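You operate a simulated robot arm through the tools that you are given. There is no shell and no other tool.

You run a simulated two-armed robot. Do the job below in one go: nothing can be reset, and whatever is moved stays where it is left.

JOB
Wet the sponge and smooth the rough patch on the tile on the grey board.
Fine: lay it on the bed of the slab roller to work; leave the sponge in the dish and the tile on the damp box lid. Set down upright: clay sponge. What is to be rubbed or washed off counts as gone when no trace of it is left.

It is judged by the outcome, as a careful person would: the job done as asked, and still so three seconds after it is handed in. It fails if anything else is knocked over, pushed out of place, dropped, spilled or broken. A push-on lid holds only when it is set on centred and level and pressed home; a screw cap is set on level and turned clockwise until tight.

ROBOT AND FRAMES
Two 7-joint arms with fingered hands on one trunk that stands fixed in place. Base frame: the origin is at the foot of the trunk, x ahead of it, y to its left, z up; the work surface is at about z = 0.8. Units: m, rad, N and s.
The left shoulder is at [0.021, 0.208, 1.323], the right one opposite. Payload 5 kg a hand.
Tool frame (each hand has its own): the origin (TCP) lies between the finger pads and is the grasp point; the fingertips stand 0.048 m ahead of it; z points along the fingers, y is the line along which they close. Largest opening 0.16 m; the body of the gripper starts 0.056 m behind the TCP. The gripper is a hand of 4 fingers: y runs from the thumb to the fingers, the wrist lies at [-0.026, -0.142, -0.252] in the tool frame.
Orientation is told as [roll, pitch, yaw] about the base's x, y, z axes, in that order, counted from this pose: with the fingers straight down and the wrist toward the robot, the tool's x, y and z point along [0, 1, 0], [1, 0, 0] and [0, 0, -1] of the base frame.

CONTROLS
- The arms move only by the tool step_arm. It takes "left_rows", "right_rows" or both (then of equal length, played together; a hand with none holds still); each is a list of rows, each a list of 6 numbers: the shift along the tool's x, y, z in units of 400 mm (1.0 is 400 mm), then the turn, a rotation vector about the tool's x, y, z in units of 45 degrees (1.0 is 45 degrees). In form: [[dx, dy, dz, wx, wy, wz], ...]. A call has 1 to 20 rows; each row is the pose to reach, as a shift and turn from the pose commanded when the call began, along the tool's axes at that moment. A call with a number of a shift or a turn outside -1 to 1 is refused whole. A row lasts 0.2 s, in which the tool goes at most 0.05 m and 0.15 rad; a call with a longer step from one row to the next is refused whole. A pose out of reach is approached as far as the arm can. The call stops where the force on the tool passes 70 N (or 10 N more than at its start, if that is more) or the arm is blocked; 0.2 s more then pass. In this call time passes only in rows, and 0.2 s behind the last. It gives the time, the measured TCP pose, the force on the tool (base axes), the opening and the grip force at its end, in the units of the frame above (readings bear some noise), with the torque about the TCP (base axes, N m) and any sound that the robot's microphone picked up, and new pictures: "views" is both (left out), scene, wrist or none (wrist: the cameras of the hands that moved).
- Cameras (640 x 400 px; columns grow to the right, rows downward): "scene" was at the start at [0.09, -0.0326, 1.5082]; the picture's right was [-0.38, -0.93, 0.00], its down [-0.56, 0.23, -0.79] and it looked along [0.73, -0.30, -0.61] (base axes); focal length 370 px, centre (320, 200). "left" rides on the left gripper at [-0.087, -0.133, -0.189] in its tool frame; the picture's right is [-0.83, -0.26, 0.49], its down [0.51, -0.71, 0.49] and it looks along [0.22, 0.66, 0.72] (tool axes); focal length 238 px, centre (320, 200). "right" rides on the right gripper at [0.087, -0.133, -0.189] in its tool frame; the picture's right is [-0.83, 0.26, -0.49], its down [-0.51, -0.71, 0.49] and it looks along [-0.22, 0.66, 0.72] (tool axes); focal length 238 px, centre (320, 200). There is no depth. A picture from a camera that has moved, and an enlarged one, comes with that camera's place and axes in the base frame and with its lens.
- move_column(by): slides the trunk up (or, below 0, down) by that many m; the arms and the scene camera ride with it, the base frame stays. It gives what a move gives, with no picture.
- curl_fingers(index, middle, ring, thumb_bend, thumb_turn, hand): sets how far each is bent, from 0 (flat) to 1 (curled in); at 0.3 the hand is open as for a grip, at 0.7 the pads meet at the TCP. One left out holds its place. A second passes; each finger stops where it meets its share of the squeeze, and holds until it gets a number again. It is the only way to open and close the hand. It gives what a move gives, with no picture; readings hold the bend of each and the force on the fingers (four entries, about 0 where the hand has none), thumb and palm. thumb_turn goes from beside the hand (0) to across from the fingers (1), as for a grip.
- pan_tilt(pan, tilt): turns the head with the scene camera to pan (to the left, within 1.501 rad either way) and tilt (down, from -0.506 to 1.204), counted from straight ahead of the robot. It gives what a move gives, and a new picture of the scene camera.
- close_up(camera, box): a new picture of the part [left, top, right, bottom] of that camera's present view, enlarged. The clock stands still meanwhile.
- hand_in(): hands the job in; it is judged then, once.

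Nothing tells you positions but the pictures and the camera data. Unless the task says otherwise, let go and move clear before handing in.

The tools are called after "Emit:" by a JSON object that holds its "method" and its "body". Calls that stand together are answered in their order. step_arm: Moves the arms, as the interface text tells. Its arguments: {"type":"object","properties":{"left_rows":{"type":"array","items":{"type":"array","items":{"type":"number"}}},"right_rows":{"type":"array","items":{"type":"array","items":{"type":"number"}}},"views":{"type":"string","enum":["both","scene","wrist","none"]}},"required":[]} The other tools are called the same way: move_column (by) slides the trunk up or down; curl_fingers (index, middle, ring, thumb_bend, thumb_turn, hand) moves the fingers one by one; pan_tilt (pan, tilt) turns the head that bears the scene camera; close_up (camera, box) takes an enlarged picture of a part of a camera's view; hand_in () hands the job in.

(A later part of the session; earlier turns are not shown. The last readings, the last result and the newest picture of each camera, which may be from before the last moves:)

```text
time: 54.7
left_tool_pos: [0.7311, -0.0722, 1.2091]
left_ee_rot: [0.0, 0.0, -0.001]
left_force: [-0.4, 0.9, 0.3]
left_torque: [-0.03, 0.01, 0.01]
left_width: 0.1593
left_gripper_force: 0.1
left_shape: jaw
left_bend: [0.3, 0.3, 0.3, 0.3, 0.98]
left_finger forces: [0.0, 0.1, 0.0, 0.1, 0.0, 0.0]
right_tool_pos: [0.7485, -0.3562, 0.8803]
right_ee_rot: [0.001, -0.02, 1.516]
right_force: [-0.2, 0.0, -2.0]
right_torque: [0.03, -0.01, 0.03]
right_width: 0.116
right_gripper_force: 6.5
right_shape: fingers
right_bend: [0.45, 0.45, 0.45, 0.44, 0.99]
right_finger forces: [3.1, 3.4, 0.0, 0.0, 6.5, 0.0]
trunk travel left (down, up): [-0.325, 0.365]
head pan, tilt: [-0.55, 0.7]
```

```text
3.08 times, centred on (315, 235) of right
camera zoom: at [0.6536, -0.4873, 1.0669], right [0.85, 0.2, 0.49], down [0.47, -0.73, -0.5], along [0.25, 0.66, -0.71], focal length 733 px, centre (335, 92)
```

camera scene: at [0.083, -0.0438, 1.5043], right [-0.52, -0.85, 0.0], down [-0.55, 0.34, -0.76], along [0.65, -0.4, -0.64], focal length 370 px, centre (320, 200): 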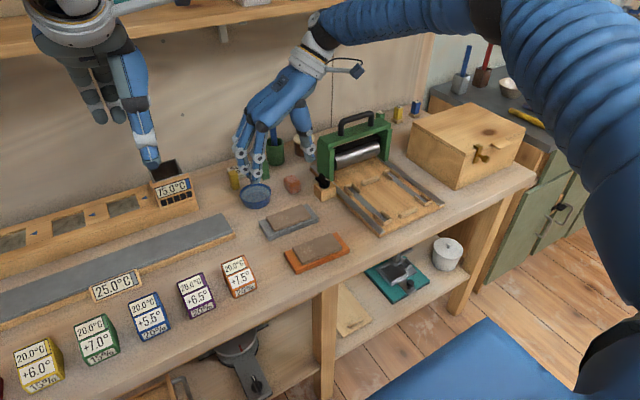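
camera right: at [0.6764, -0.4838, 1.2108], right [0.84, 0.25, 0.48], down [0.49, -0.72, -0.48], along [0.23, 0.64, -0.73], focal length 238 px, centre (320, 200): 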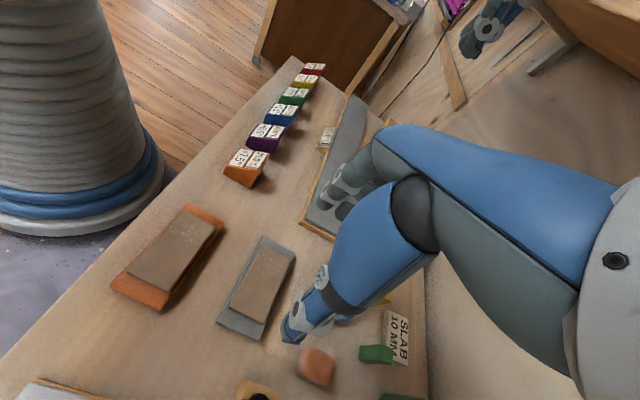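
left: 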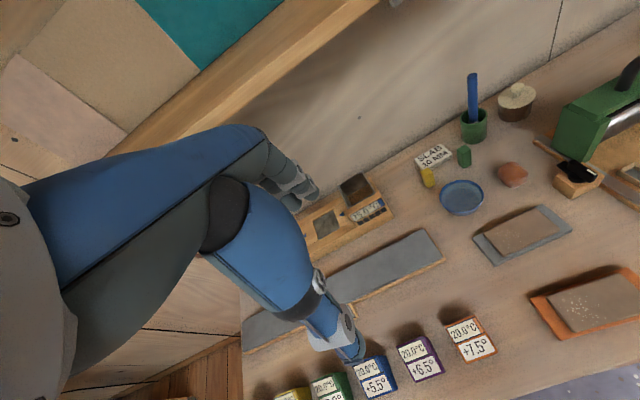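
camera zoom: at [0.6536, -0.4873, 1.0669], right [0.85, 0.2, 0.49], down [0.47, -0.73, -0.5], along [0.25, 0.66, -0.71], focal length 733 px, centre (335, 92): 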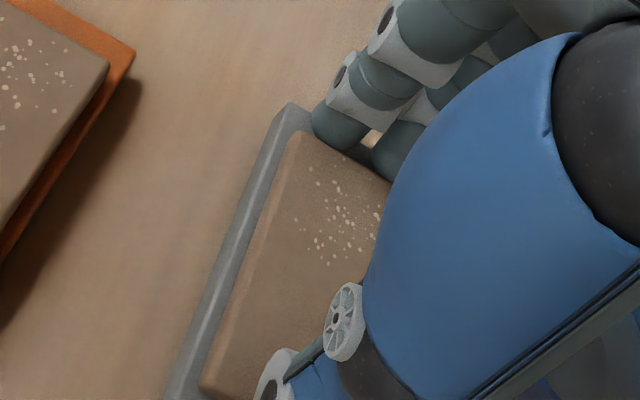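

The grey board appears to have come up with the tile again, though the fingers only hold the tile's ends, so the tile may be fixed to it. I'll lift a little higher to make sure.

Emit:
{"method": "step_arm", "body": {"right_rows": [[0, 0, -0.03, 0, 0, 0], [0, 0, -0.06, 0, 0, 0]], "views": "none"}}

Emit:
{"method": "close_up", "body": {"camera": "scene", "box": [240, 150, 340, 240]}}

Emit:
{"method": "close_up", "body": {"camera": "left", "box": [440, 160, 620, 290]}}

```text
time: 55.3
left_tool_pos: [0.7289, -0.0717, 1.209]
left_ee_rot: [0.002, 0.001, 0.0]
left_force: [-0.2, 0.3, 0.5]
left_torque: [-0.04, -0.04, -0.01]
left_width: 0.1596
left_gripper_force: 0.1
left_shape: jaw
left_bend: [0.3, 0.3, 0.3, 0.3, 0.98]
left_finger forces: [0.1, 0.0, 0.0, 0.0, 0.0, 0.0]
right_tool_pos: [0.7475, -0.3574, 0.9049]
right_ee_rot: [0.0, -0.019, 1.518]
right_force: [-0.9, 0.1, -2.6]
right_torque: [0.01, -0.02, 0.02]
right_width: 0.1161
right_gripper_force: 6.7
right_shape: fingers
right_bend: [0.45, 0.45, 0.45, 0.44, 0.99]
right_finger forces: [3.2, 3.5, 0.1, 0.1, 6.4, 0.0]
trunk travel left (down, up): [-0.325, 0.365]
head pan, tilt: [-0.55, 0.7]
```

```text
4.44 times, centred on (290, 195) of scene
camera zoom: at [0.0824, -0.0442, 1.5043], right [-0.52, -0.85, 0.0], down [-0.55, 0.34, -0.76], along [0.65, -0.4, -0.64], focal length 1643 px, centre (453, 222)
```

zoom: 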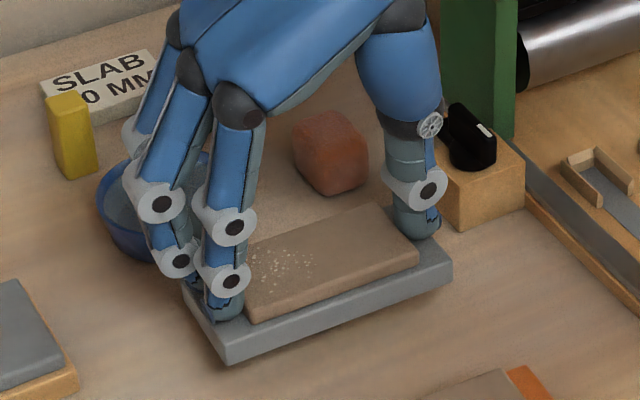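

```text
3.08 times, centred on (530, 225) of left
camera zoom: at [0.598, -0.1606, 1.3982], right [-0.26, -0.83, -0.49], down [-0.71, 0.51, -0.49], along [0.66, 0.22, -0.72], focal length 733 px, centre (-326, 123)
```

zoom: 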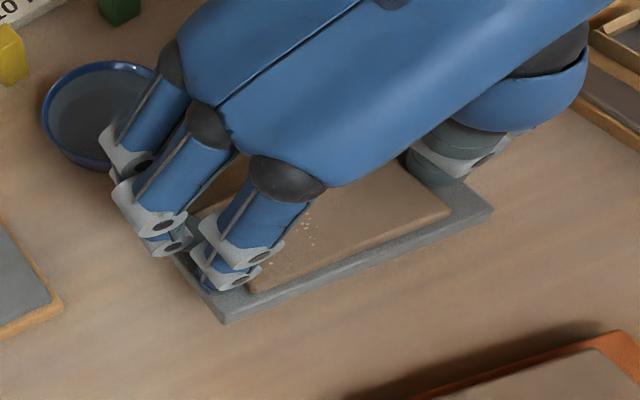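

It is one piece: the tile is fixed to its grey board, so I carry them together. I'll firm the grip slightly, raise, and turn the hand back while moving towards the roller bed.

Emit:
{"method": "curl_fingers", "body": {"hand": "right", "index": 0.49, "middle": 0.49, "thumb_bend": 0.49}}

Emit:
{"method": "step_arm", "body": {"right_rows": [[0, 0, -0.1, 0, 0, 0], [0, 0, -0.2, 0, 0, 0], [0, 0, -0.3, 0, 0, 0], [0.009, -0.059, -0.34, 0.01, 0, 0.161], [0.019, -0.118, -0.34, 0.02, 0, 0.323], [0.028, -0.177, -0.34, 0.02, 0, 0.484], [0.037, -0.236, -0.34, 0.02, 0, 0.645], [0.047, -0.295, -0.34, 0.02, 0, 0.807], [0.056, -0.3535, -0.34, 0.02, 0, 0.968]], "views": "both"}}

```text
time: 56.3
left_tool_pos: [0.7309, -0.0723, 1.2088]
left_ee_rot: [-0.001, 0.001, 0.0]
left_force: [-0.4, 0.4, -0.2]
left_torque: [-0.02, -0.01, 0.0]
left_width: 0.1598
left_gripper_force: 0.1
left_shape: jaw
left_bend: [0.3, 0.3, 0.3, 0.3, 0.98]
left_finger forces: [0.1, 0.0, 0.0, 0.1, 0.0, 0.0]
right_tool_pos: [0.7475, -0.356, 0.9047]
right_ee_rot: [0.002, -0.019, 1.518]
right_force: [0.6, 0.2, -2.7]
right_torque: [0.01, -0.02, 0.01]
right_width: 0.1154
right_gripper_force: 9.8
right_shape: fingers
right_bend: [0.45, 0.46, 0.45, 0.43, 0.99]
right_finger forces: [4.7, 5.0, 0.1, 0.1, 9.6, 0.0]
trunk travel left (down, up): [-0.325, 0.365]
head pan, tilt: [-0.55, 0.7]
```

```text
time: 58.3
left_tool_pos: [0.729, -0.0731, 1.2097]
left_ee_rot: [0.001, 0.001, 0.001]
left_force: [0.3, 0.0, 1.2]
left_torque: [0.01, -0.05, 0.01]
left_width: 0.1596
left_gripper_force: 0.0
left_shape: jaw
left_bend: [0.3, 0.3, 0.3, 0.3, 0.98]
left_finger forces: [0.0, 0.0, 0.1, 0.0, 0.1, 0.0]
right_tool_pos: [0.7181, -0.4996, 1.0381]
right_ee_rot: [0.009, -0.002, 0.753]
right_force: [-1.1, 0.0, -1.8]
right_torque: [0.0, -0.05, -0.04]
right_width: 0.1153
right_gripper_force: 9.8
right_shape: fingers
right_bend: [0.45, 0.46, 0.45, 0.43, 0.99]
right_finger forces: [4.6, 5.0, 0.0, 0.0, 9.4, 0.0]
trunk travel left (down, up): [-0.325, 0.365]
head pan, tilt: [-0.55, 0.7]
camera scene: at [0.0817, -0.0449, 1.5043], right [-0.52, -0.85, 0.0], down [-0.55, 0.34, -0.76], along [0.65, -0.4, -0.64], focal length 370 px, centre (320, 200)
camera right: at [0.5631, -0.5283, 1.2282], right [0.76, -0.43, 0.48], down [-0.17, -0.85, -0.5], along [0.62, 0.3, -0.72], focal length 238 px, centre (320, 200)
```

scene: 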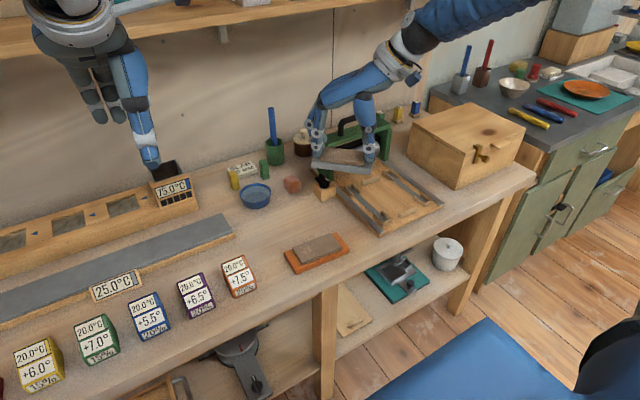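
right: 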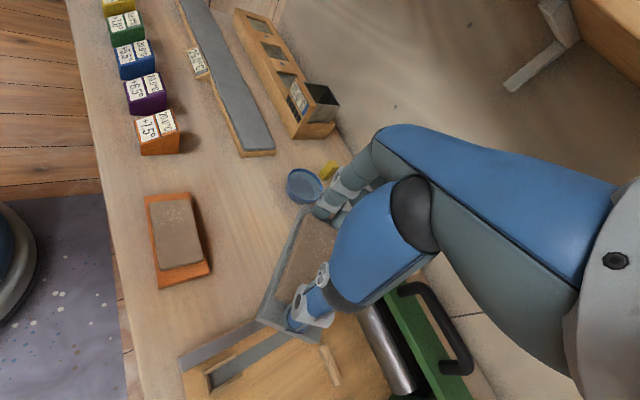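

Grip is steady. Now completing the turn to yaw 0 over the bed centre (0.684,-0.646), staying high.

Emit:
{"method": "step_arm", "body": {"right_rows": [[-0.035, -0.052, 0.01, 0, 0, 0.16], [-0.07, -0.104, 0.02, 0, 0, 0.32], [-0.104, -0.156, 0.03, 0, 0, 0.48], [-0.139, -0.208, 0.04, 0, 0, 0.64], [-0.173, -0.26, 0.05, 0, 0, 0.8], [-0.208, -0.312, 0.06, 0, 0, 0.96]], "views": "both"}}

Emit:
{"method": "close_up", "body": {"camera": "right", "box": [200, 200, 360, 360]}}

Emit:
{"method": "close_up", "body": {"camera": "scene", "box": [310, 120, 460, 250]}}

```text
time: 59.7
left_tool_pos: [0.7296, -0.0725, 1.2089]
left_ee_rot: [0.002, 0.0, 0.0]
left_force: [0.5, -0.2, 0.7]
left_torque: [0.03, -0.01, 0.03]
left_width: 0.1596
left_gripper_force: 0.1
left_shape: jaw
left_bend: [0.3, 0.3, 0.3, 0.3, 0.98]
left_finger forces: [0.1, 0.0, 0.0, 0.1, 0.0, 0.0]
right_tool_pos: [0.6844, -0.6457, 1.0111]
right_ee_rot: [0.008, 0.003, 0.001]
right_force: [0.4, -0.3, -1.8]
right_torque: [0.01, -0.02, 0.02]
right_width: 0.1152
right_gripper_force: 10.1
right_shape: fingers
right_bend: [0.45, 0.46, 0.45, 0.43, 0.99]
right_finger forces: [4.7, 4.9, 0.0, 0.0, 9.3, 0.0]
trunk travel left (down, up): [-0.325, 0.365]
head pan, tilt: [-0.55, 0.7]
camera scene: at [0.0822, -0.0446, 1.5043], right [-0.52, -0.85, 0.0], down [-0.55, 0.34, -0.76], along [0.65, -0.4, -0.64], focal length 370 px, centre (320, 200)
camera right: at [0.5513, -0.56, 1.202], right [0.26, -0.84, 0.48], down [-0.71, -0.5, -0.49], along [0.65, -0.21, -0.73], focal length 238 px, centre (320, 200)
```

scene: 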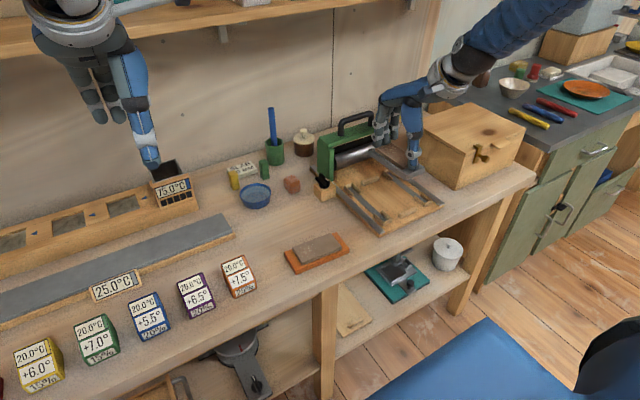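
right: 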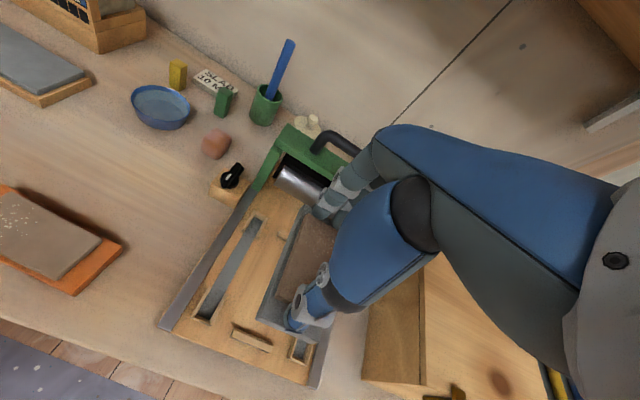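

```text
2.50 times, centred on (280, 280) of right
camera zoom: at [0.5513, -0.56, 1.202], right [0.26, -0.84, 0.48], down [-0.71, -0.5, -0.49], along [0.65, -0.21, -0.73], focal length 596 px, centre (420, 0)
```

zoom: 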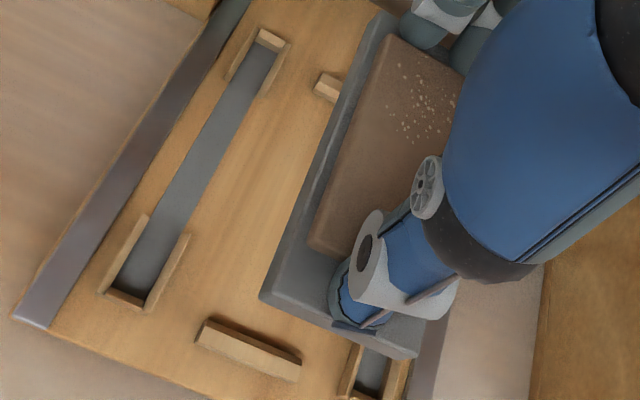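

```text
3.08 times, centred on (385, 185) of scene
camera zoom: at [0.0822, -0.0446, 1.5043], right [-0.52, -0.85, 0.0], down [-0.55, 0.34, -0.76], along [0.65, -0.4, -0.64], focal length 1137 px, centre (120, 246)
```

zoom: 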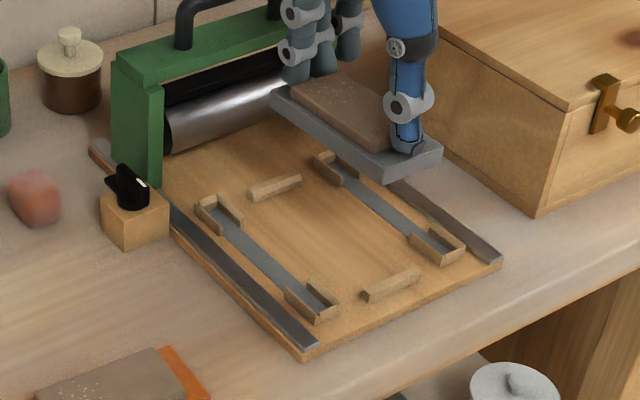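

The bed's stops are a frame about 0.157 m long, centred near (0.686,-0.65), that fits this board lengthwise. I'll shift a few mm and come lower for a check.

Emit:
{"method": "step_arm", "body": {"right_rows": [[-0.008, 0.014, 0.07, 0, 0, 0.01], [-0.01, 0.014, 0.14, 0, 0, 0.02], [-0.01, 0.014, 0.21, 0, 0, 0.02]], "views": "none"}}

Emit:
{"method": "close_up", "body": {"camera": "right", "box": [200, 200, 360, 360]}}

Emit:
{"method": "close_up", "body": {"camera": "scene", "box": [330, 150, 440, 240]}}

```text
time: 60.5
left_tool_pos: [0.7313, -0.0739, 1.2085]
left_ee_rot: [0.001, 0.001, -0.001]
left_force: [-0.2, -1.2, -0.1]
left_torque: [0.1, 0.08, 0.02]
left_width: 0.1598
left_gripper_force: 0.1
left_shape: jaw
left_bend: [0.3, 0.3, 0.3, 0.3, 0.98]
left_finger forces: [0.0, 0.0, 0.0, 0.0, 0.0, 0.0]
right_tool_pos: [0.6913, -0.6495, 0.9262]
right_ee_rot: [0.008, 0.005, -0.015]
right_force: [1.3, 0.1, -1.9]
right_torque: [0.07, 0.09, 0.05]
right_width: 0.1149
right_gripper_force: 9.1
right_shape: fingers
right_bend: [0.45, 0.46, 0.45, 0.44, 0.99]
right_finger forces: [4.5, 4.9, 0.0, 0.0, 9.2, 0.0]
trunk travel left (down, up): [-0.325, 0.365]
head pan, tilt: [-0.55, 0.7]
```

```text
2.50 times, centred on (280, 280) of right
camera zoom: at [0.5593, -0.5612, 1.1169], right [0.25, -0.84, 0.48], down [-0.72, -0.49, -0.49], along [0.65, -0.22, -0.73], focal length 596 px, centre (420, 0)
```

zoom: 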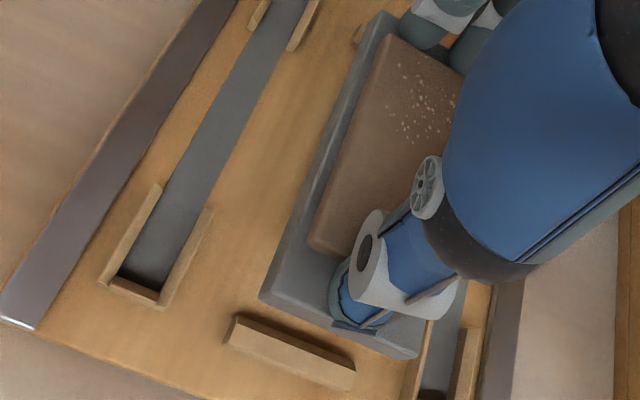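

```text
4.44 times, centred on (385, 195) of scene
camera zoom: at [0.0832, -0.0453, 1.5042], right [-0.52, -0.85, 0.0], down [-0.55, 0.34, -0.76], along [0.65, -0.4, -0.65], focal length 1643 px, centre (31, 222)
```

zoom: 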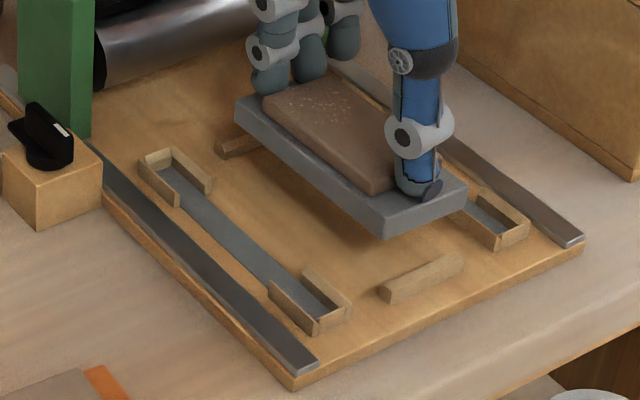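

The board's near edge clears the near stop by about 4–5 mm. I'll shift y by +5 mm, trim the yaw, and lower to just above the bed.

Emit:
{"method": "step_arm", "body": {"right_rows": [[0.0125, 0, 0.03, 0, 0, 0.025], [0.0125, 0, 0.06, 0, 0, 0.025]], "views": "none"}}

Emit:
{"method": "close_up", "body": {"camera": "right", "box": [200, 200, 360, 360]}}

Emit:
{"method": "close_up", "body": {"camera": "scene", "box": [330, 150, 440, 240]}}

```text
time: 61.1
left_tool_pos: [0.7315, -0.074, 1.2087]
left_ee_rot: [0.0, 0.0, -0.001]
left_force: [-0.9, -1.2, 0.0]
left_torque: [0.06, -0.01, 0.04]
left_width: 0.1596
left_gripper_force: 0.0
left_shape: jaw
left_bend: [0.3, 0.3, 0.3, 0.3, 0.98]
left_finger forces: [0.0, 0.1, 0.1, 0.0, 0.0, 0.0]
right_tool_pos: [0.6912, -0.6422, 0.9025]
right_ee_rot: [0.005, 0.003, -0.034]
right_force: [1.5, -0.1, -1.6]
right_torque: [0.03, 0.01, -0.02]
right_width: 0.115
right_gripper_force: 8.9
right_shape: fingers
right_bend: [0.45, 0.46, 0.45, 0.44, 0.99]
right_finger forces: [4.6, 4.8, 0.0, 0.0, 9.2, 0.0]
trunk travel left (down, up): [-0.325, 0.365]
head pan, tilt: [-0.55, 0.7]
```

```text
2.50 times, centred on (280, 280) of right
camera zoom: at [0.5608, -0.5535, 1.0938], right [0.23, -0.85, 0.48], down [-0.73, -0.48, -0.49], along [0.65, -0.24, -0.73], focal length 596 px, centre (420, 0)
```

zoom: 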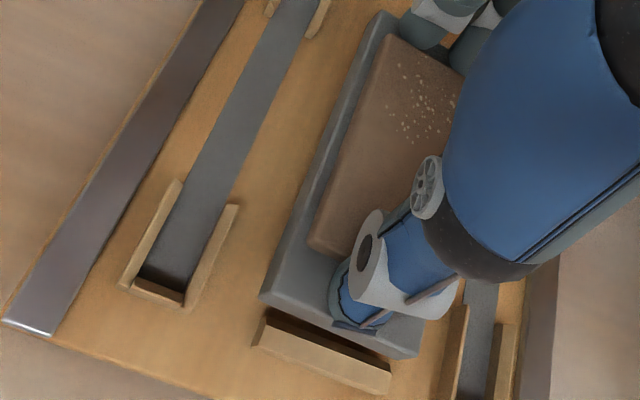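

```text
4.44 times, centred on (385, 195) of scene
camera zoom: at [0.0826, -0.0451, 1.5042], right [-0.52, -0.85, 0.0], down [-0.55, 0.34, -0.76], along [0.65, -0.4, -0.64], focal length 1643 px, centre (31, 222)
```

zoom: 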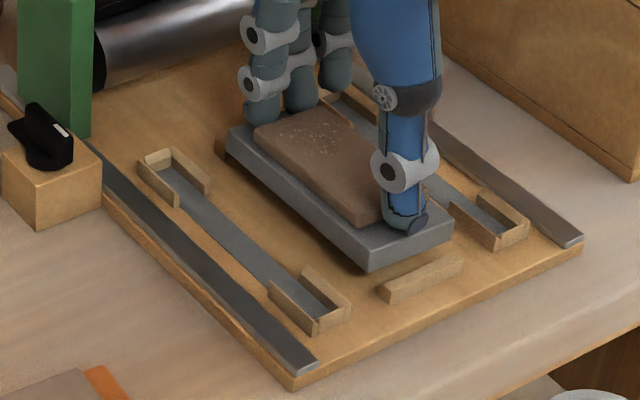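

Well aligned. Lowering gently onto the bed.

Emit:
{"method": "step_arm", "body": {"right_rows": [[0, 0, 0.01, 0, 0, 0], [0, 0, 0.02, 0, 0, 0]], "views": "none"}}

Emit:
{"method": "step_arm", "body": {"right_rows": [[0, 0, 0.005, 0, 0, 0], [0, 0, 0.01, 0, 0, 0]], "views": "none"}}

Emit:
{"method": "close_up", "body": {"camera": "right", "box": [200, 200, 360, 360]}}

Emit:
{"method": "close_up", "body": {"camera": "scene", "box": [330, 150, 440, 240]}}

```text
time: 61.7
left_tool_pos: [0.7289, -0.0714, 1.2094]
left_ee_rot: [0.002, 0.001, -0.001]
left_force: [-0.1, 0.3, -0.5]
left_torque: [-0.02, -0.02, -0.01]
left_width: 0.1595
left_gripper_force: 0.0
left_shape: jaw
left_bend: [0.3, 0.3, 0.3, 0.3, 0.98]
left_finger forces: [0.0, 0.0, 0.0, 0.0, 0.0, 0.0]
right_tool_pos: [0.6902, -0.6438, 0.8954]
right_ee_rot: [0.005, 0.004, -0.034]
right_force: [-0.7, -0.3, -1.6]
right_torque: [-0.01, 0.01, 0.01]
right_width: 0.1151
right_gripper_force: 9.5
right_shape: fingers
right_bend: [0.45, 0.46, 0.45, 0.44, 0.99]
right_finger forces: [4.4, 4.9, 0.0, 0.0, 9.0, 0.0]
trunk travel left (down, up): [-0.325, 0.365]
head pan, tilt: [-0.55, 0.7]
```

```text
time: 62.3
left_tool_pos: [0.7291, -0.0721, 1.2094]
left_ee_rot: [0.001, 0.0, 0.0]
left_force: [-0.5, 0.6, 0.0]
left_torque: [0.0, 0.01, 0.02]
left_width: 0.1596
left_gripper_force: 0.1
left_shape: jaw
left_bend: [0.3, 0.3, 0.3, 0.3, 0.98]
left_finger forces: [0.1, 0.0, 0.0, 0.1, 0.1, 0.0]
right_tool_pos: [0.6904, -0.6442, 0.8929]
right_ee_rot: [0.003, 0.005, -0.033]
right_force: [0.7, -0.1, -2.4]
right_torque: [0.01, 0.04, 0.0]
right_width: 0.1153
right_gripper_force: 9.1
right_shape: fingers
right_bend: [0.45, 0.46, 0.45, 0.44, 0.99]
right_finger forces: [4.4, 5.2, 0.0, 0.0, 9.3, 0.0]
trunk travel left (down, up): [-0.325, 0.365]
head pan, tilt: [-0.55, 0.7]
```

```text
2.50 times, centred on (280, 280) of right
camera zoom: at [0.5603, -0.5538, 1.0835], right [0.23, -0.85, 0.48], down [-0.73, -0.48, -0.49], along [0.65, -0.24, -0.73], focal length 596 px, centre (420, 0)
```

zoom: 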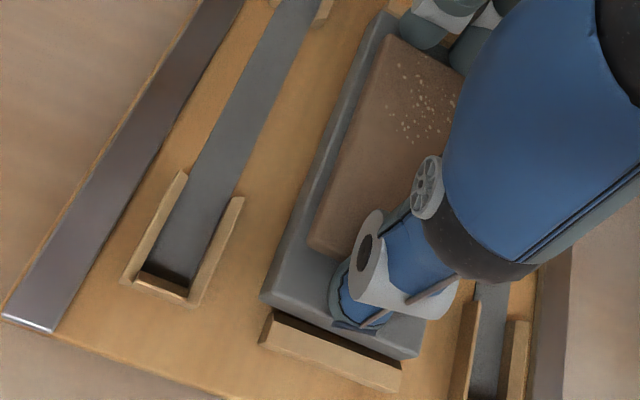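

```text
4.44 times, centred on (385, 195) of scene
camera zoom: at [0.0825, -0.0442, 1.5043], right [-0.52, -0.85, 0.0], down [-0.55, 0.34, -0.76], along [0.65, -0.4, -0.64], focal length 1643 px, centre (31, 222)
```

zoom: 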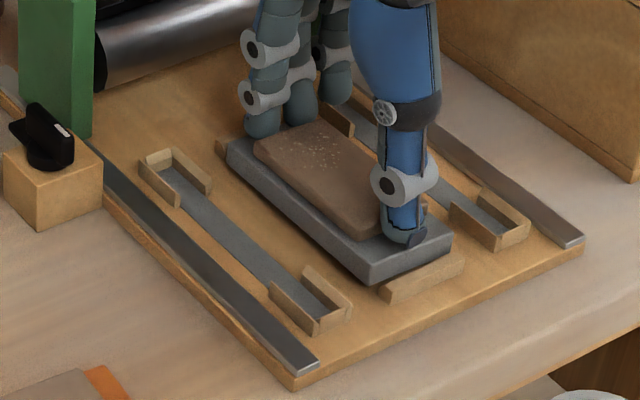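

Emit:
{"method": "step_arm", "body": {"right_rows": [[0, 0, 0.004, 0, 0, 0], [0, 0, 0.008, 0, 0, 0]], "views": "none"}}

Emit:
{"method": "step_arm", "body": {"right_rows": [[0, 0, 0.004, 0, 0, 0], [0, 0, 0.008, 0, 0, 0]], "views": "none"}}

Emit:
{"method": "close_up", "body": {"camera": "scene", "box": [330, 150, 440, 240]}}

```text
time: 62.9
left_tool_pos: [0.7297, -0.0728, 1.2101]
left_ee_rot: [0.001, -0.001, -0.001]
left_force: [0.1, 0.6, 0.2]
left_torque: [-0.02, -0.03, 0.01]
left_width: 0.1594
left_gripper_force: 0.1
left_shape: jaw
left_bend: [0.3, 0.3, 0.3, 0.3, 0.98]
left_finger forces: [0.1, 0.0, 0.0, 0.0, 0.1, 0.0]
right_tool_pos: [0.6907, -0.6426, 0.8901]
right_ee_rot: [0.004, 0.003, -0.033]
right_force: [2.3, -0.6, 3.8]
right_torque: [0.01, -0.06, 0.06]
right_width: 0.1148
right_gripper_force: 10.0
right_shape: fingers
right_bend: [0.46, 0.46, 0.45, 0.44, 0.99]
right_finger forces: [4.9, 6.3, 0.0, 0.1, 9.8, 0.1]
trunk travel left (down, up): [-0.325, 0.365]
head pan, tilt: [-0.55, 0.7]
```

```text
time: 63.5
left_tool_pos: [0.7299, -0.0726, 1.2103]
left_ee_rot: [0.001, 0.001, -0.001]
left_force: [-0.7, 0.2, -0.3]
left_torque: [-0.04, -0.03, 0.01]
left_width: 0.1597
left_gripper_force: 0.0
left_shape: jaw
left_bend: [0.3, 0.3, 0.3, 0.3, 0.98]
left_finger forces: [0.1, 0.1, 0.0, 0.0, 0.0, 0.1]
right_tool_pos: [0.6913, -0.6421, 0.8868]
right_ee_rot: [0.004, 0.002, -0.034]
right_force: [2.8, -1.8, 7.0]
right_torque: [-0.09, -0.71, 0.02]
right_width: 0.1144
right_gripper_force: 12.2
right_shape: fingers
right_bend: [0.46, 0.46, 0.45, 0.44, 0.99]
right_finger forces: [8.0, 7.2, 0.1, 0.0, 7.8, 0.0]
trunk travel left (down, up): [-0.325, 0.365]
head pan, tilt: [-0.55, 0.7]
```

```text
4.44 times, centred on (385, 195) of scene
camera zoom: at [0.0818, -0.0438, 1.5044], right [-0.52, -0.85, 0.0], down [-0.55, 0.34, -0.76], along [0.65, -0.4, -0.64], focal length 1643 px, centre (31, 222)
```

zoom: 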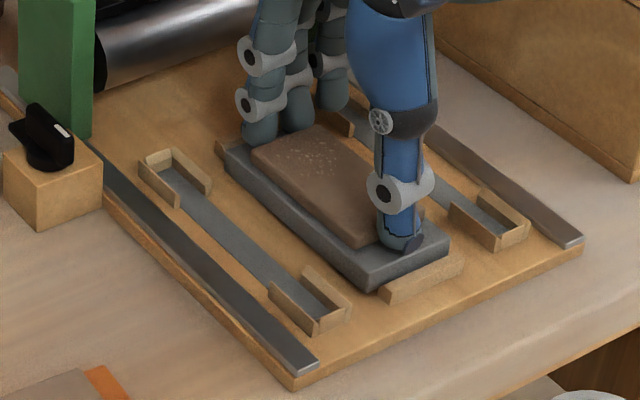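

The far end touches first because the hand's pitch is about 0.02 rad different from when I gripped it. I'll level it so the board lies flat.

Emit:
{"method": "step_arm", "body": {"right_rows": [[0, 0, -0.003, -0.015, 0, 0], [0, 0, -0.003, -0.029, 0, 0]], "views": "none"}}

Emit:
{"method": "close_up", "body": {"camera": "scene", "box": [330, 150, 440, 240]}}

Emit:
{"method": "close_up", "body": {"camera": "right", "box": [200, 200, 360, 360]}}

```text
time: 64.1
left_tool_pos: [0.7306, -0.0722, 1.2094]
left_ee_rot: [0.001, -0.002, 0.0]
left_force: [-0.3, -0.4, -0.1]
left_torque: [0.02, 0.0, -0.02]
left_width: 0.1595
left_gripper_force: 0.2
left_shape: jaw
left_bend: [0.3, 0.3, 0.3, 0.3, 0.98]
left_finger forces: [0.0, 0.0, 0.1, 0.0, 0.0, 0.0]
right_tool_pos: [0.6893, -0.6423, 0.886]
right_ee_rot: [0.005, -0.019, -0.033]
right_force: [1.2, -0.8, 0.9]
right_torque: [0.01, -0.27, 0.02]
right_width: 0.1147
right_gripper_force: 9.6
right_shape: fingers
right_bend: [0.46, 0.46, 0.45, 0.44, 0.99]
right_finger forces: [5.5, 5.4, 0.1, 0.0, 8.2, 0.1]
trunk travel left (down, up): [-0.325, 0.365]
head pan, tilt: [-0.55, 0.7]
```

```text
4.44 times, centred on (385, 195) of scene
camera zoom: at [0.0824, -0.0443, 1.5043], right [-0.52, -0.85, 0.0], down [-0.55, 0.34, -0.76], along [0.65, -0.4, -0.64], focal length 1643 px, centre (31, 222)
```

zoom: 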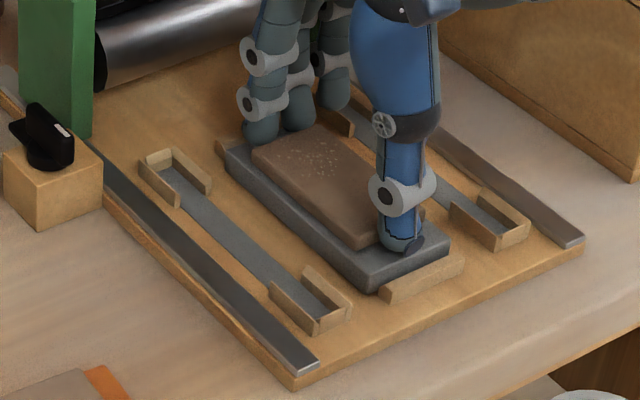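

```text
2.50 times, centred on (280, 280) of right
camera zoom: at [0.5552, -0.5524, 1.0753], right [0.22, -0.85, 0.49], down [-0.72, -0.48, -0.51], along [0.66, -0.24, -0.71], focal length 596 px, centre (420, 0)
```

zoom: 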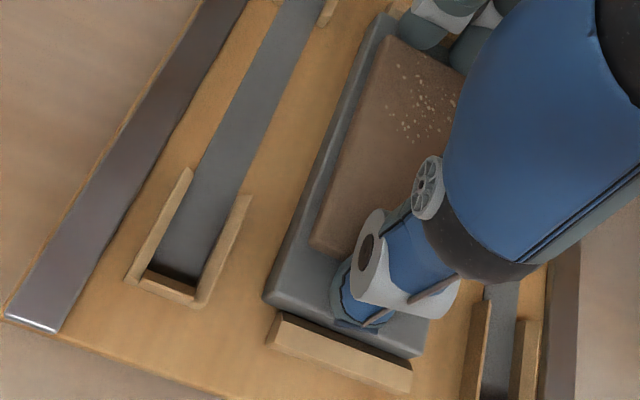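

The board now sits inside the stops. A last 1 mm down, then I'll release.

Emit:
{"method": "step_arm", "body": {"right_rows": [[0, 0, 0.003, 0, 0, 0]], "views": "none"}}

Emit:
{"method": "curl_fingers", "body": {"hand": "right", "index": 0.425, "middle": 0.425, "ring": 0.425, "thumb_bend": 0.425}}

Emit:
{"method": "step_arm", "body": {"right_rows": [[0, 0, -0.05, 0.01, 0, 0], [0, 0, -0.15, 0.024, 0, 0], [0, 0, -0.27, 0.024, 0, 0], [0, 0, -0.39, 0.024, 0, 0], [0, 0, -0.5, 0.024, 0, 0]], "views": "both"}}

Emit:
{"method": "close_up", "body": {"camera": "scene", "box": [330, 150, 440, 240]}}

```text
time: 64.5
left_tool_pos: [0.7293, -0.0721, 1.2095]
left_ee_rot: [-0.001, -0.001, 0.001]
left_force: [0.2, 0.0, 0.1]
left_torque: [0.01, -0.02, -0.01]
left_width: 0.1596
left_gripper_force: 0.0
left_shape: jaw
left_bend: [0.3, 0.3, 0.3, 0.3, 0.98]
left_finger forces: [0.0, 0.0, 0.0, 0.0, 0.0, 0.0]
right_tool_pos: [0.6896, -0.6425, 0.8869]
right_ee_rot: [0.008, -0.016, -0.033]
right_force: [0.2, 0.8, 2.5]
right_torque: [0.04, -0.29, 0.04]
right_width: 0.1145
right_gripper_force: 9.7
right_shape: fingers
right_bend: [0.46, 0.46, 0.45, 0.44, 0.99]
right_finger forces: [5.6, 5.4, 0.0, 0.0, 8.6, 0.0]
trunk travel left (down, up): [-0.325, 0.365]
head pan, tilt: [-0.55, 0.7]
```

```text
time: 65.5
left_tool_pos: [0.7301, -0.072, 1.2089]
left_ee_rot: [0.0, 0.0, -0.001]
left_force: [0.0, 0.0, 0.1]
left_torque: [0.03, 0.02, 0.04]
left_width: 0.1599
left_gripper_force: 0.0
left_shape: jaw
left_bend: [0.3, 0.3, 0.3, 0.3, 0.98]
left_finger forces: [0.0, 0.0, 0.1, 0.0, 0.0, 0.1]
right_tool_pos: [0.6878, -0.6418, 0.8862]
right_ee_rot: [0.004, -0.018, -0.034]
right_force: [0.0, -0.6, -0.3]
right_torque: [0.01, 0.02, 0.0]
right_width: 0.1233
right_gripper_force: 0.4
right_shape: fingers
right_bend: [0.42, 0.42, 0.42, 0.42, 0.99]
right_finger forces: [0.0, 0.0, 0.0, 0.0, 0.6, 0.0]
trunk travel left (down, up): [-0.325, 0.365]
head pan, tilt: [-0.55, 0.7]
```

```text
time: 66.7
left_tool_pos: [0.7295, -0.0713, 1.2095]
left_ee_rot: [-0.001, -0.001, 0.0]
left_force: [-0.9, 0.6, 0.9]
left_torque: [-0.1, -0.06, -0.03]
left_width: 0.1598
left_gripper_force: 0.0
left_shape: jaw
left_bend: [0.3, 0.3, 0.3, 0.3, 0.98]
left_finger forces: [0.0, 0.0, 0.1, 0.0, 0.0, 0.0]
right_tool_pos: [0.6845, -0.6438, 1.0891]
right_ee_rot: [0.006, 0.001, -0.034]
right_force: [-1.7, 0.4, -1.7]
right_torque: [-0.07, -0.14, -0.02]
right_width: 0.1234
right_gripper_force: 0.1
right_shape: fingers
right_bend: [0.42, 0.42, 0.42, 0.42, 0.99]
right_finger forces: [0.1, 0.0, 0.0, 0.0, 0.1, 0.1]
trunk travel left (down, up): [-0.325, 0.365]
head pan, tilt: [-0.55, 0.7]
camera scene: at [0.0809, -0.0432, 1.5045], right [-0.52, -0.85, 0.0], down [-0.55, 0.34, -0.77], along [0.65, -0.4, -0.64], focal length 370 px, centre (320, 200)
camera right: at [0.5538, -0.5536, 1.2802], right [0.23, -0.85, 0.48], down [-0.73, -0.48, -0.49], along [0.65, -0.24, -0.72], focal length 238 px, centre (320, 200)
```

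scene: 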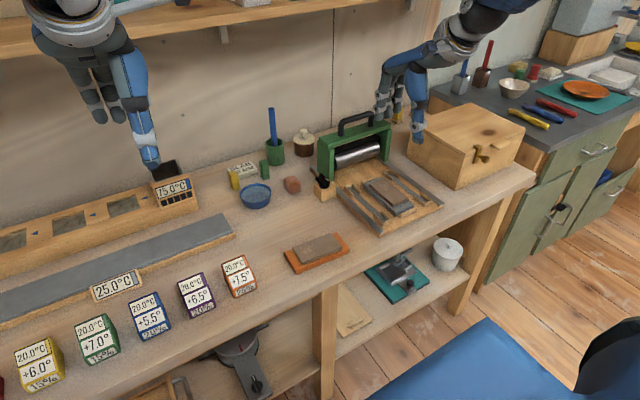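
right: 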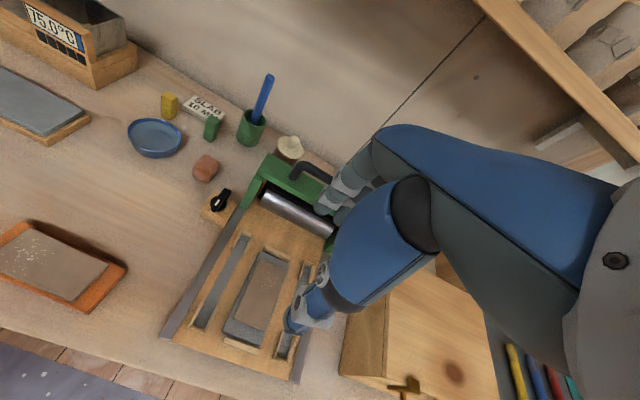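

```text
4.44 times, centred on (385, 195) of scene
camera zoom: at [0.0809, -0.0432, 1.5045], right [-0.52, -0.85, 0.0], down [-0.55, 0.34, -0.77], along [0.65, -0.4, -0.64], focal length 1643 px, centre (31, 222)
```

zoom: 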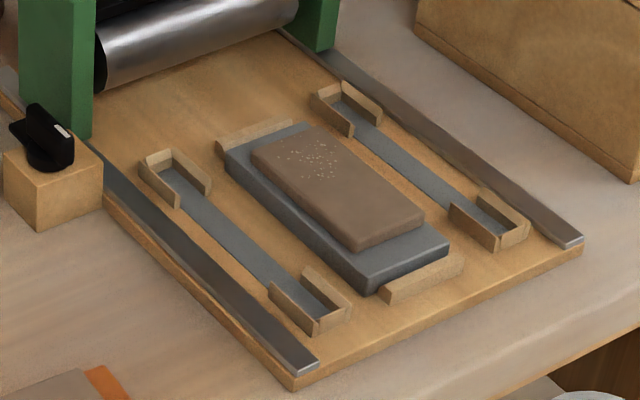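

The tile on its board sits squarely between the stops, rough patch at the far half. Next the sponge: a close look at it and the dish.

Emit:
{"method": "close_up", "body": {"camera": "scene", "box": [230, 160, 330, 220]}}

Emit:
{"method": "close_up", "body": {"camera": "right", "box": [110, 90, 250, 200]}}

Emit:
{"method": "close_up", "body": {"camera": "left", "box": [420, 130, 600, 230]}}

```text
6.40 times, centred on (280, 190) of scene
camera zoom: at [0.0809, -0.0432, 1.5045], right [-0.52, -0.85, 0.0], down [-0.55, 0.34, -0.77], along [0.65, -0.4, -0.64], focal length 2366 px, centre (576, 264)
```

zoom: 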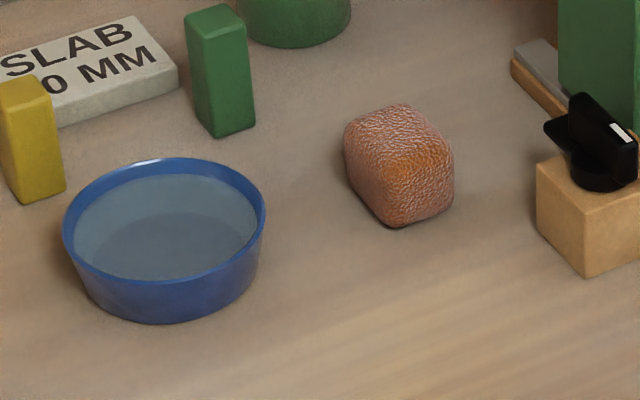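

```text
3.64 times, centred on (180, 145) of right
camera zoom: at [0.5538, -0.5536, 1.2802], right [0.23, -0.85, 0.48], down [-0.73, -0.48, -0.49], along [0.65, -0.24, -0.72], focal length 867 px, centre (829, 400)
```

zoom: 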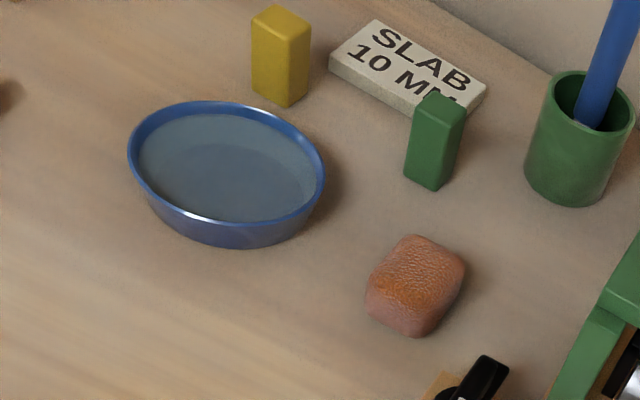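

```text
3.56 times, centred on (510, 180) of left
camera zoom: at [0.5966, -0.1596, 1.3991], right [-0.26, -0.83, -0.49], down [-0.71, 0.51, -0.49], along [0.66, 0.22, -0.72], focal length 848 px, centre (-356, 271)
```

zoom: 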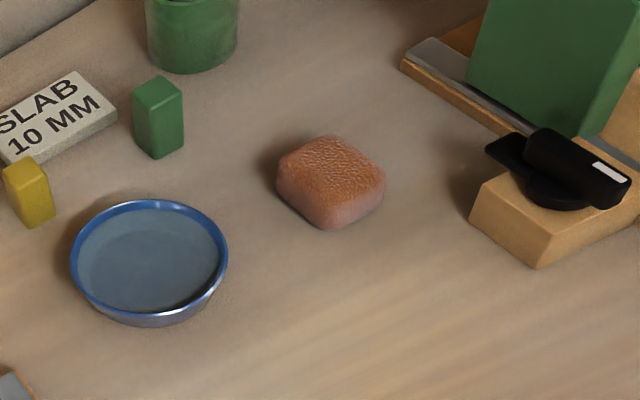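

The sponge is a rounded block about 0.05 m wide, top centre near (0.881,-0.437,0.836); the dish centre is near (0.894,-0.320) with rim at z≈0.825. I'll move the right hand above the sponge.

Emit:
{"method": "curl_fingers", "body": {"hand": "right", "index": 0.49, "middle": 0.49, "ring": 0.49, "thumb_bend": 0.49}}

Emit:
{"method": "step_arm", "body": {"right_rows": [[0.11, -0.003, 0, 0, 0, -0.04], [0.22, 0.0, 0, 0, 0, -0.08], [0.33, 0.03, 0, 0, 0, -0.12], [0.42, 0.1, 0, 0, 0, -0.16], [0.48, 0.19, 0, 0, 0, -0.196], [0.51, 0.29, 0.0, 0, 0, -0.196], [0.534, 0.39, 0.05, 0, 0, -0.196], [0.534, 0.46, 0.13, 0, 0, -0.196], [0.534, 0.4735, 0.24, 0, 0, -0.196]], "views": "both"}}

Emit:
{"method": "close_up", "body": {"camera": "scene", "box": [230, 140, 340, 220]}}

Emit:
{"method": "close_up", "body": {"camera": "left", "box": [420, 120, 600, 230]}}

```text
time: 67.7
left_tool_pos: [0.7294, -0.072, 1.2086]
left_ee_rot: [0.0, 0.002, 0.0]
left_force: [0.2, 0.0, -0.2]
left_torque: [0.0, 0.0, 0.02]
left_width: 0.1598
left_gripper_force: 0.1
left_shape: jaw
left_bend: [0.3, 0.3, 0.3, 0.3, 0.98]
left_finger forces: [0.0, 0.0, 0.0, 0.0, 0.0, 0.1]
right_tool_pos: [0.6865, -0.6457, 1.0894]
right_ee_rot: [0.004, -0.002, -0.034]
right_force: [0.1, -0.8, 1.6]
right_torque: [0.01, 0.0, -0.04]
right_width: 0.0954
right_gripper_force: 0.2
right_shape: fingers
right_bend: [0.49, 0.49, 0.49, 0.49, 1.0]
right_finger forces: [0.0, 0.0, 0.1, 0.0, 0.1, 0.0]
trunk travel left (down, up): [-0.325, 0.365]
head pan, tilt: [-0.55, 0.7]
```

```text
time: 69.7
left_tool_pos: [0.7313, -0.0733, 1.2081]
left_ee_rot: [0.0, 0.003, 0.0]
left_force: [0.8, -0.1, -0.3]
left_torque: [0.0, 0.08, -0.02]
left_width: 0.1595
left_gripper_force: 0.0
left_shape: jaw
left_bend: [0.3, 0.3, 0.3, 0.3, 0.98]
left_finger forces: [0.0, 0.0, 0.0, 0.0, 0.0, 0.0]
right_tool_pos: [0.8858, -0.4356, 0.9897]
right_ee_rot: [0.007, -0.001, 0.118]
right_force: [1.7, -1.3, 1.5]
right_torque: [0.06, 0.15, 0.05]
right_width: 0.0955
right_gripper_force: 0.0
right_shape: fingers
right_bend: [0.49, 0.49, 0.49, 0.49, 1.0]
right_finger forces: [0.1, 0.1, 0.0, 0.1, 0.0, 0.0]
trunk travel left (down, up): [-0.325, 0.365]
head pan, tilt: [-0.55, 0.7]
camera scene: at [0.0837, -0.045, 1.5041], right [-0.52, -0.85, 0.0], down [-0.55, 0.34, -0.76], along [0.65, -0.4, -0.65], focal length 370 px, centre (320, 200)
camera right: at [0.7427, -0.3665, 1.1808], right [0.36, -0.8, 0.48], down [-0.64, -0.58, -0.49], along [0.68, -0.13, -0.72], focal length 238 px, centre (320, 200)
```

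scene: 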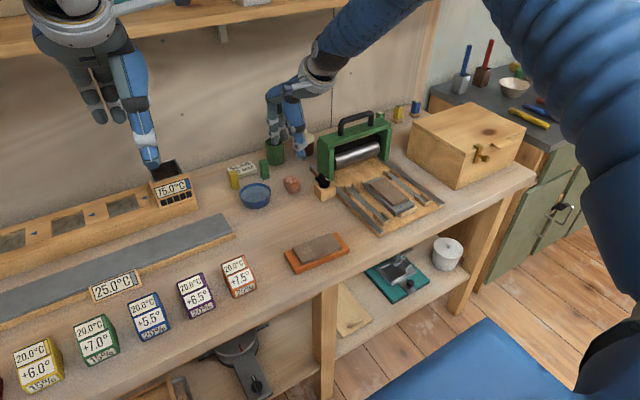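
right: 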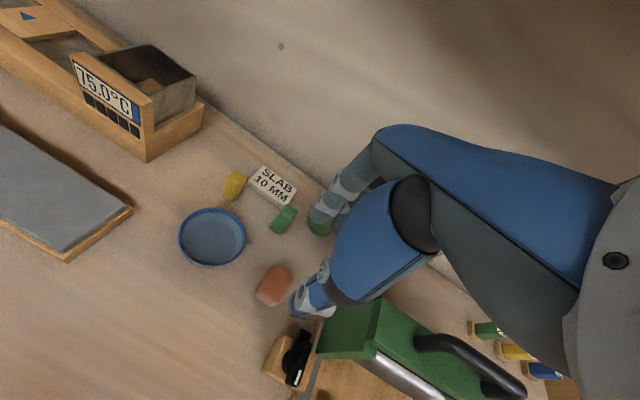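

```text
5.00 times, centred on (285, 180) of scene
camera zoom: at [0.0837, -0.045, 1.5041], right [-0.52, -0.85, 0.0], down [-0.55, 0.34, -0.76], along [0.65, -0.4, -0.65], focal length 1848 px, centre (495, 300)
```

zoom: 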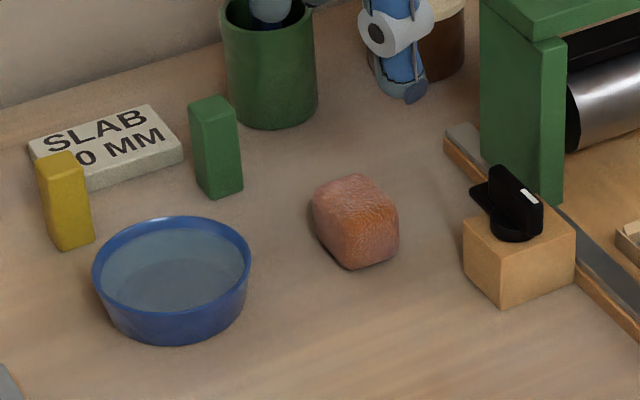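

```text
3.56 times, centred on (510, 175) of left
camera zoom: at [0.5992, -0.1616, 1.3972], right [-0.26, -0.83, -0.49], down [-0.71, 0.51, -0.49], along [0.65, 0.22, -0.72], focal length 848 px, centre (-356, 289)
```

zoom: 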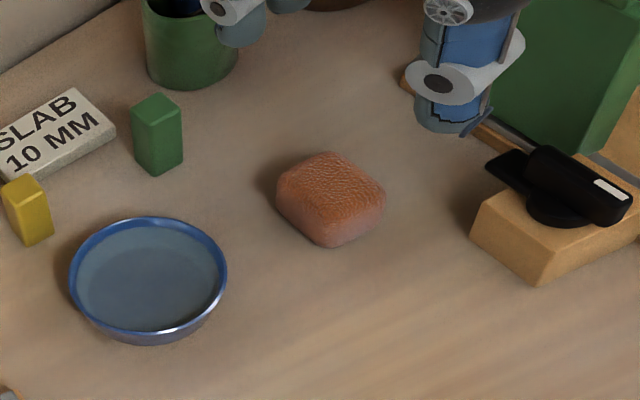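

The hand is above the sponge and clear of the cup and green block. I'll narrow the opening, tilt slightly to level thumb and finger tips, and descend partway.

Emit:
{"method": "curl_fingers", "body": {"hand": "right", "index": 0.53, "middle": 0.53, "ring": 0.53, "thumb_bend": 0.53}}

Emit:
{"method": "step_arm", "body": {"right_rows": [[0.003, 0, 0.07, 0.07, 0, 0], [0.003, 0, 0.14, 0.14, 0, 0], [0.003, 0, 0.21, 0.14, 0, 0]], "views": "both"}}

Emit:
{"method": "close_up", "body": {"camera": "scene", "box": [230, 140, 340, 220]}}

Emit:
{"method": "close_up", "body": {"camera": "left", "box": [420, 120, 600, 230]}}

Emit:
{"method": "close_up", "body": {"camera": "right", "box": [230, 170, 390, 310]}}

```text
time: 70.7
left_tool_pos: [0.7307, -0.0728, 1.2098]
left_ee_rot: [-0.001, 0.001, 0.0]
left_force: [0.1, 0.6, 0.5]
left_torque: [0.02, 0.0, -0.04]
left_width: 0.1596
left_gripper_force: 0.1
left_shape: jaw
left_bend: [0.3, 0.3, 0.3, 0.3, 0.98]
left_finger forces: [0.0, 0.1, 0.1, 0.1, 0.1, 0.1]
right_tool_pos: [0.8849, -0.4349, 0.9912]
right_ee_rot: [0.005, 0.001, 0.122]
right_force: [0.3, 0.7, -0.1]
right_torque: [0.02, 0.01, 0.01]
right_width: 0.0794
right_gripper_force: 0.0
right_shape: fingers
right_bend: [0.53, 0.53, 0.53, 0.53, 1.0]
right_finger forces: [0.0, 0.0, 0.0, 0.1, 0.0, 0.1]
trunk travel left (down, up): [-0.325, 0.365]
head pan, tilt: [-0.55, 0.7]
```

```text
time: 71.5
left_tool_pos: [0.7305, -0.0754, 1.2094]
left_ee_rot: [-0.001, -0.001, 0.0]
left_force: [-0.1, -0.8, -0.6]
left_torque: [0.06, 0.03, -0.01]
left_width: 0.1594
left_gripper_force: 0.0
left_shape: jaw
left_bend: [0.3, 0.3, 0.3, 0.3, 0.98]
left_finger forces: [0.0, 0.0, 0.0, 0.0, 0.0, 0.0]
right_tool_pos: [0.8844, -0.4351, 0.906]
right_ee_rot: [0.005, 0.11, 0.119]
right_force: [0.6, -0.6, 0.7]
right_torque: [0.08, 0.11, 0.05]
right_width: 0.0795
right_gripper_force: 0.1
right_shape: fingers
right_bend: [0.53, 0.53, 0.53, 0.53, 1.0]
right_finger forces: [0.0, 0.0, 0.0, 0.0, 0.0, 0.1]
trunk travel left (down, up): [-0.325, 0.365]
head pan, tilt: [-0.55, 0.7]
camera scene: at [0.0831, -0.0448, 1.5042], right [-0.52, -0.85, 0.0], down [-0.55, 0.34, -0.76], along [0.65, -0.4, -0.65], focal length 370 px, centre (320, 200)
camera right: at [0.7629, -0.3634, 1.1092], right [0.41, -0.79, 0.45], down [-0.69, -0.59, -0.41], along [0.59, -0.14, -0.79], focal length 238 px, centre (320, 200)
```

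scene: 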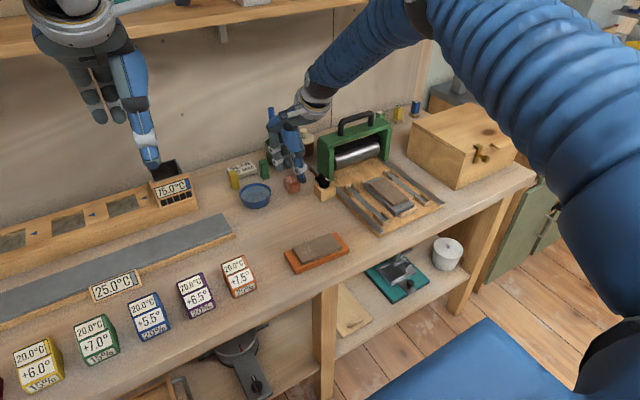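
right: 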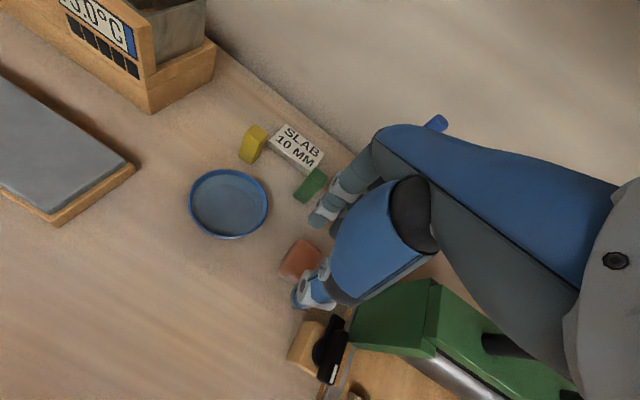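

```text
5.00 times, centred on (285, 180) of scene
camera zoom: at [0.0831, -0.0448, 1.5042], right [-0.52, -0.85, 0.0], down [-0.55, 0.34, -0.76], along [0.65, -0.4, -0.65], focal length 1848 px, centre (495, 300)
```

zoom: 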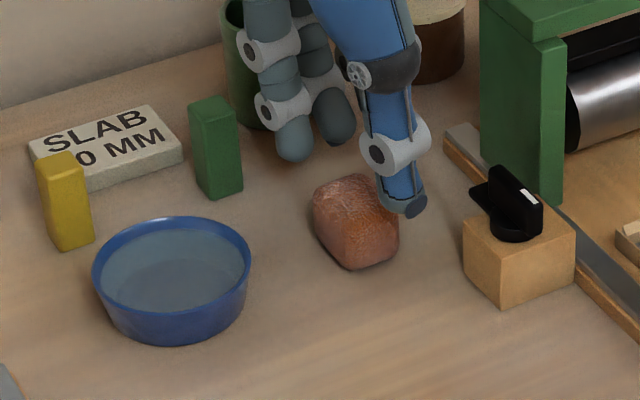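

```text
3.56 times, centred on (510, 175) of left
camera zoom: at [0.5986, -0.1614, 1.3977], right [-0.26, -0.83, -0.49], down [-0.71, 0.51, -0.49], along [0.66, 0.22, -0.72], focal length 848 px, centre (-356, 289)
```

zoom: 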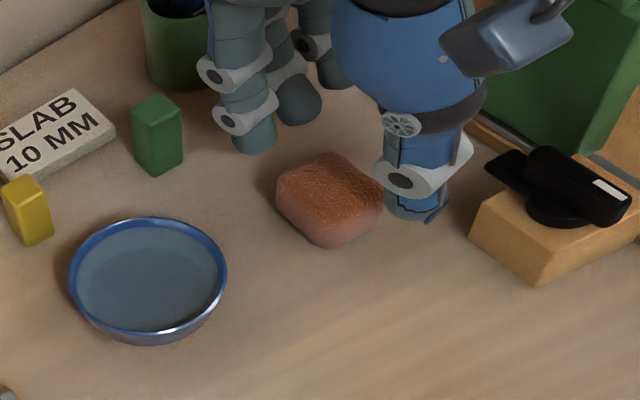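

```text
2.86 times, centred on (310, 240) of right
camera zoom: at [0.7629, -0.3634, 1.1092], right [0.41, -0.79, 0.45], down [-0.69, -0.59, -0.41], along [0.59, -0.14, -0.79], focal length 681 px, centre (349, 86)
```

zoom: 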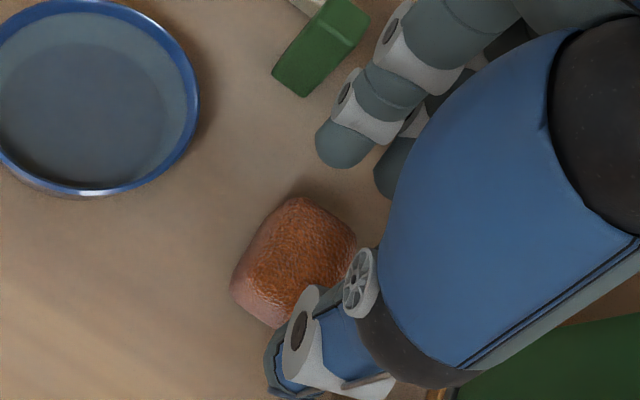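

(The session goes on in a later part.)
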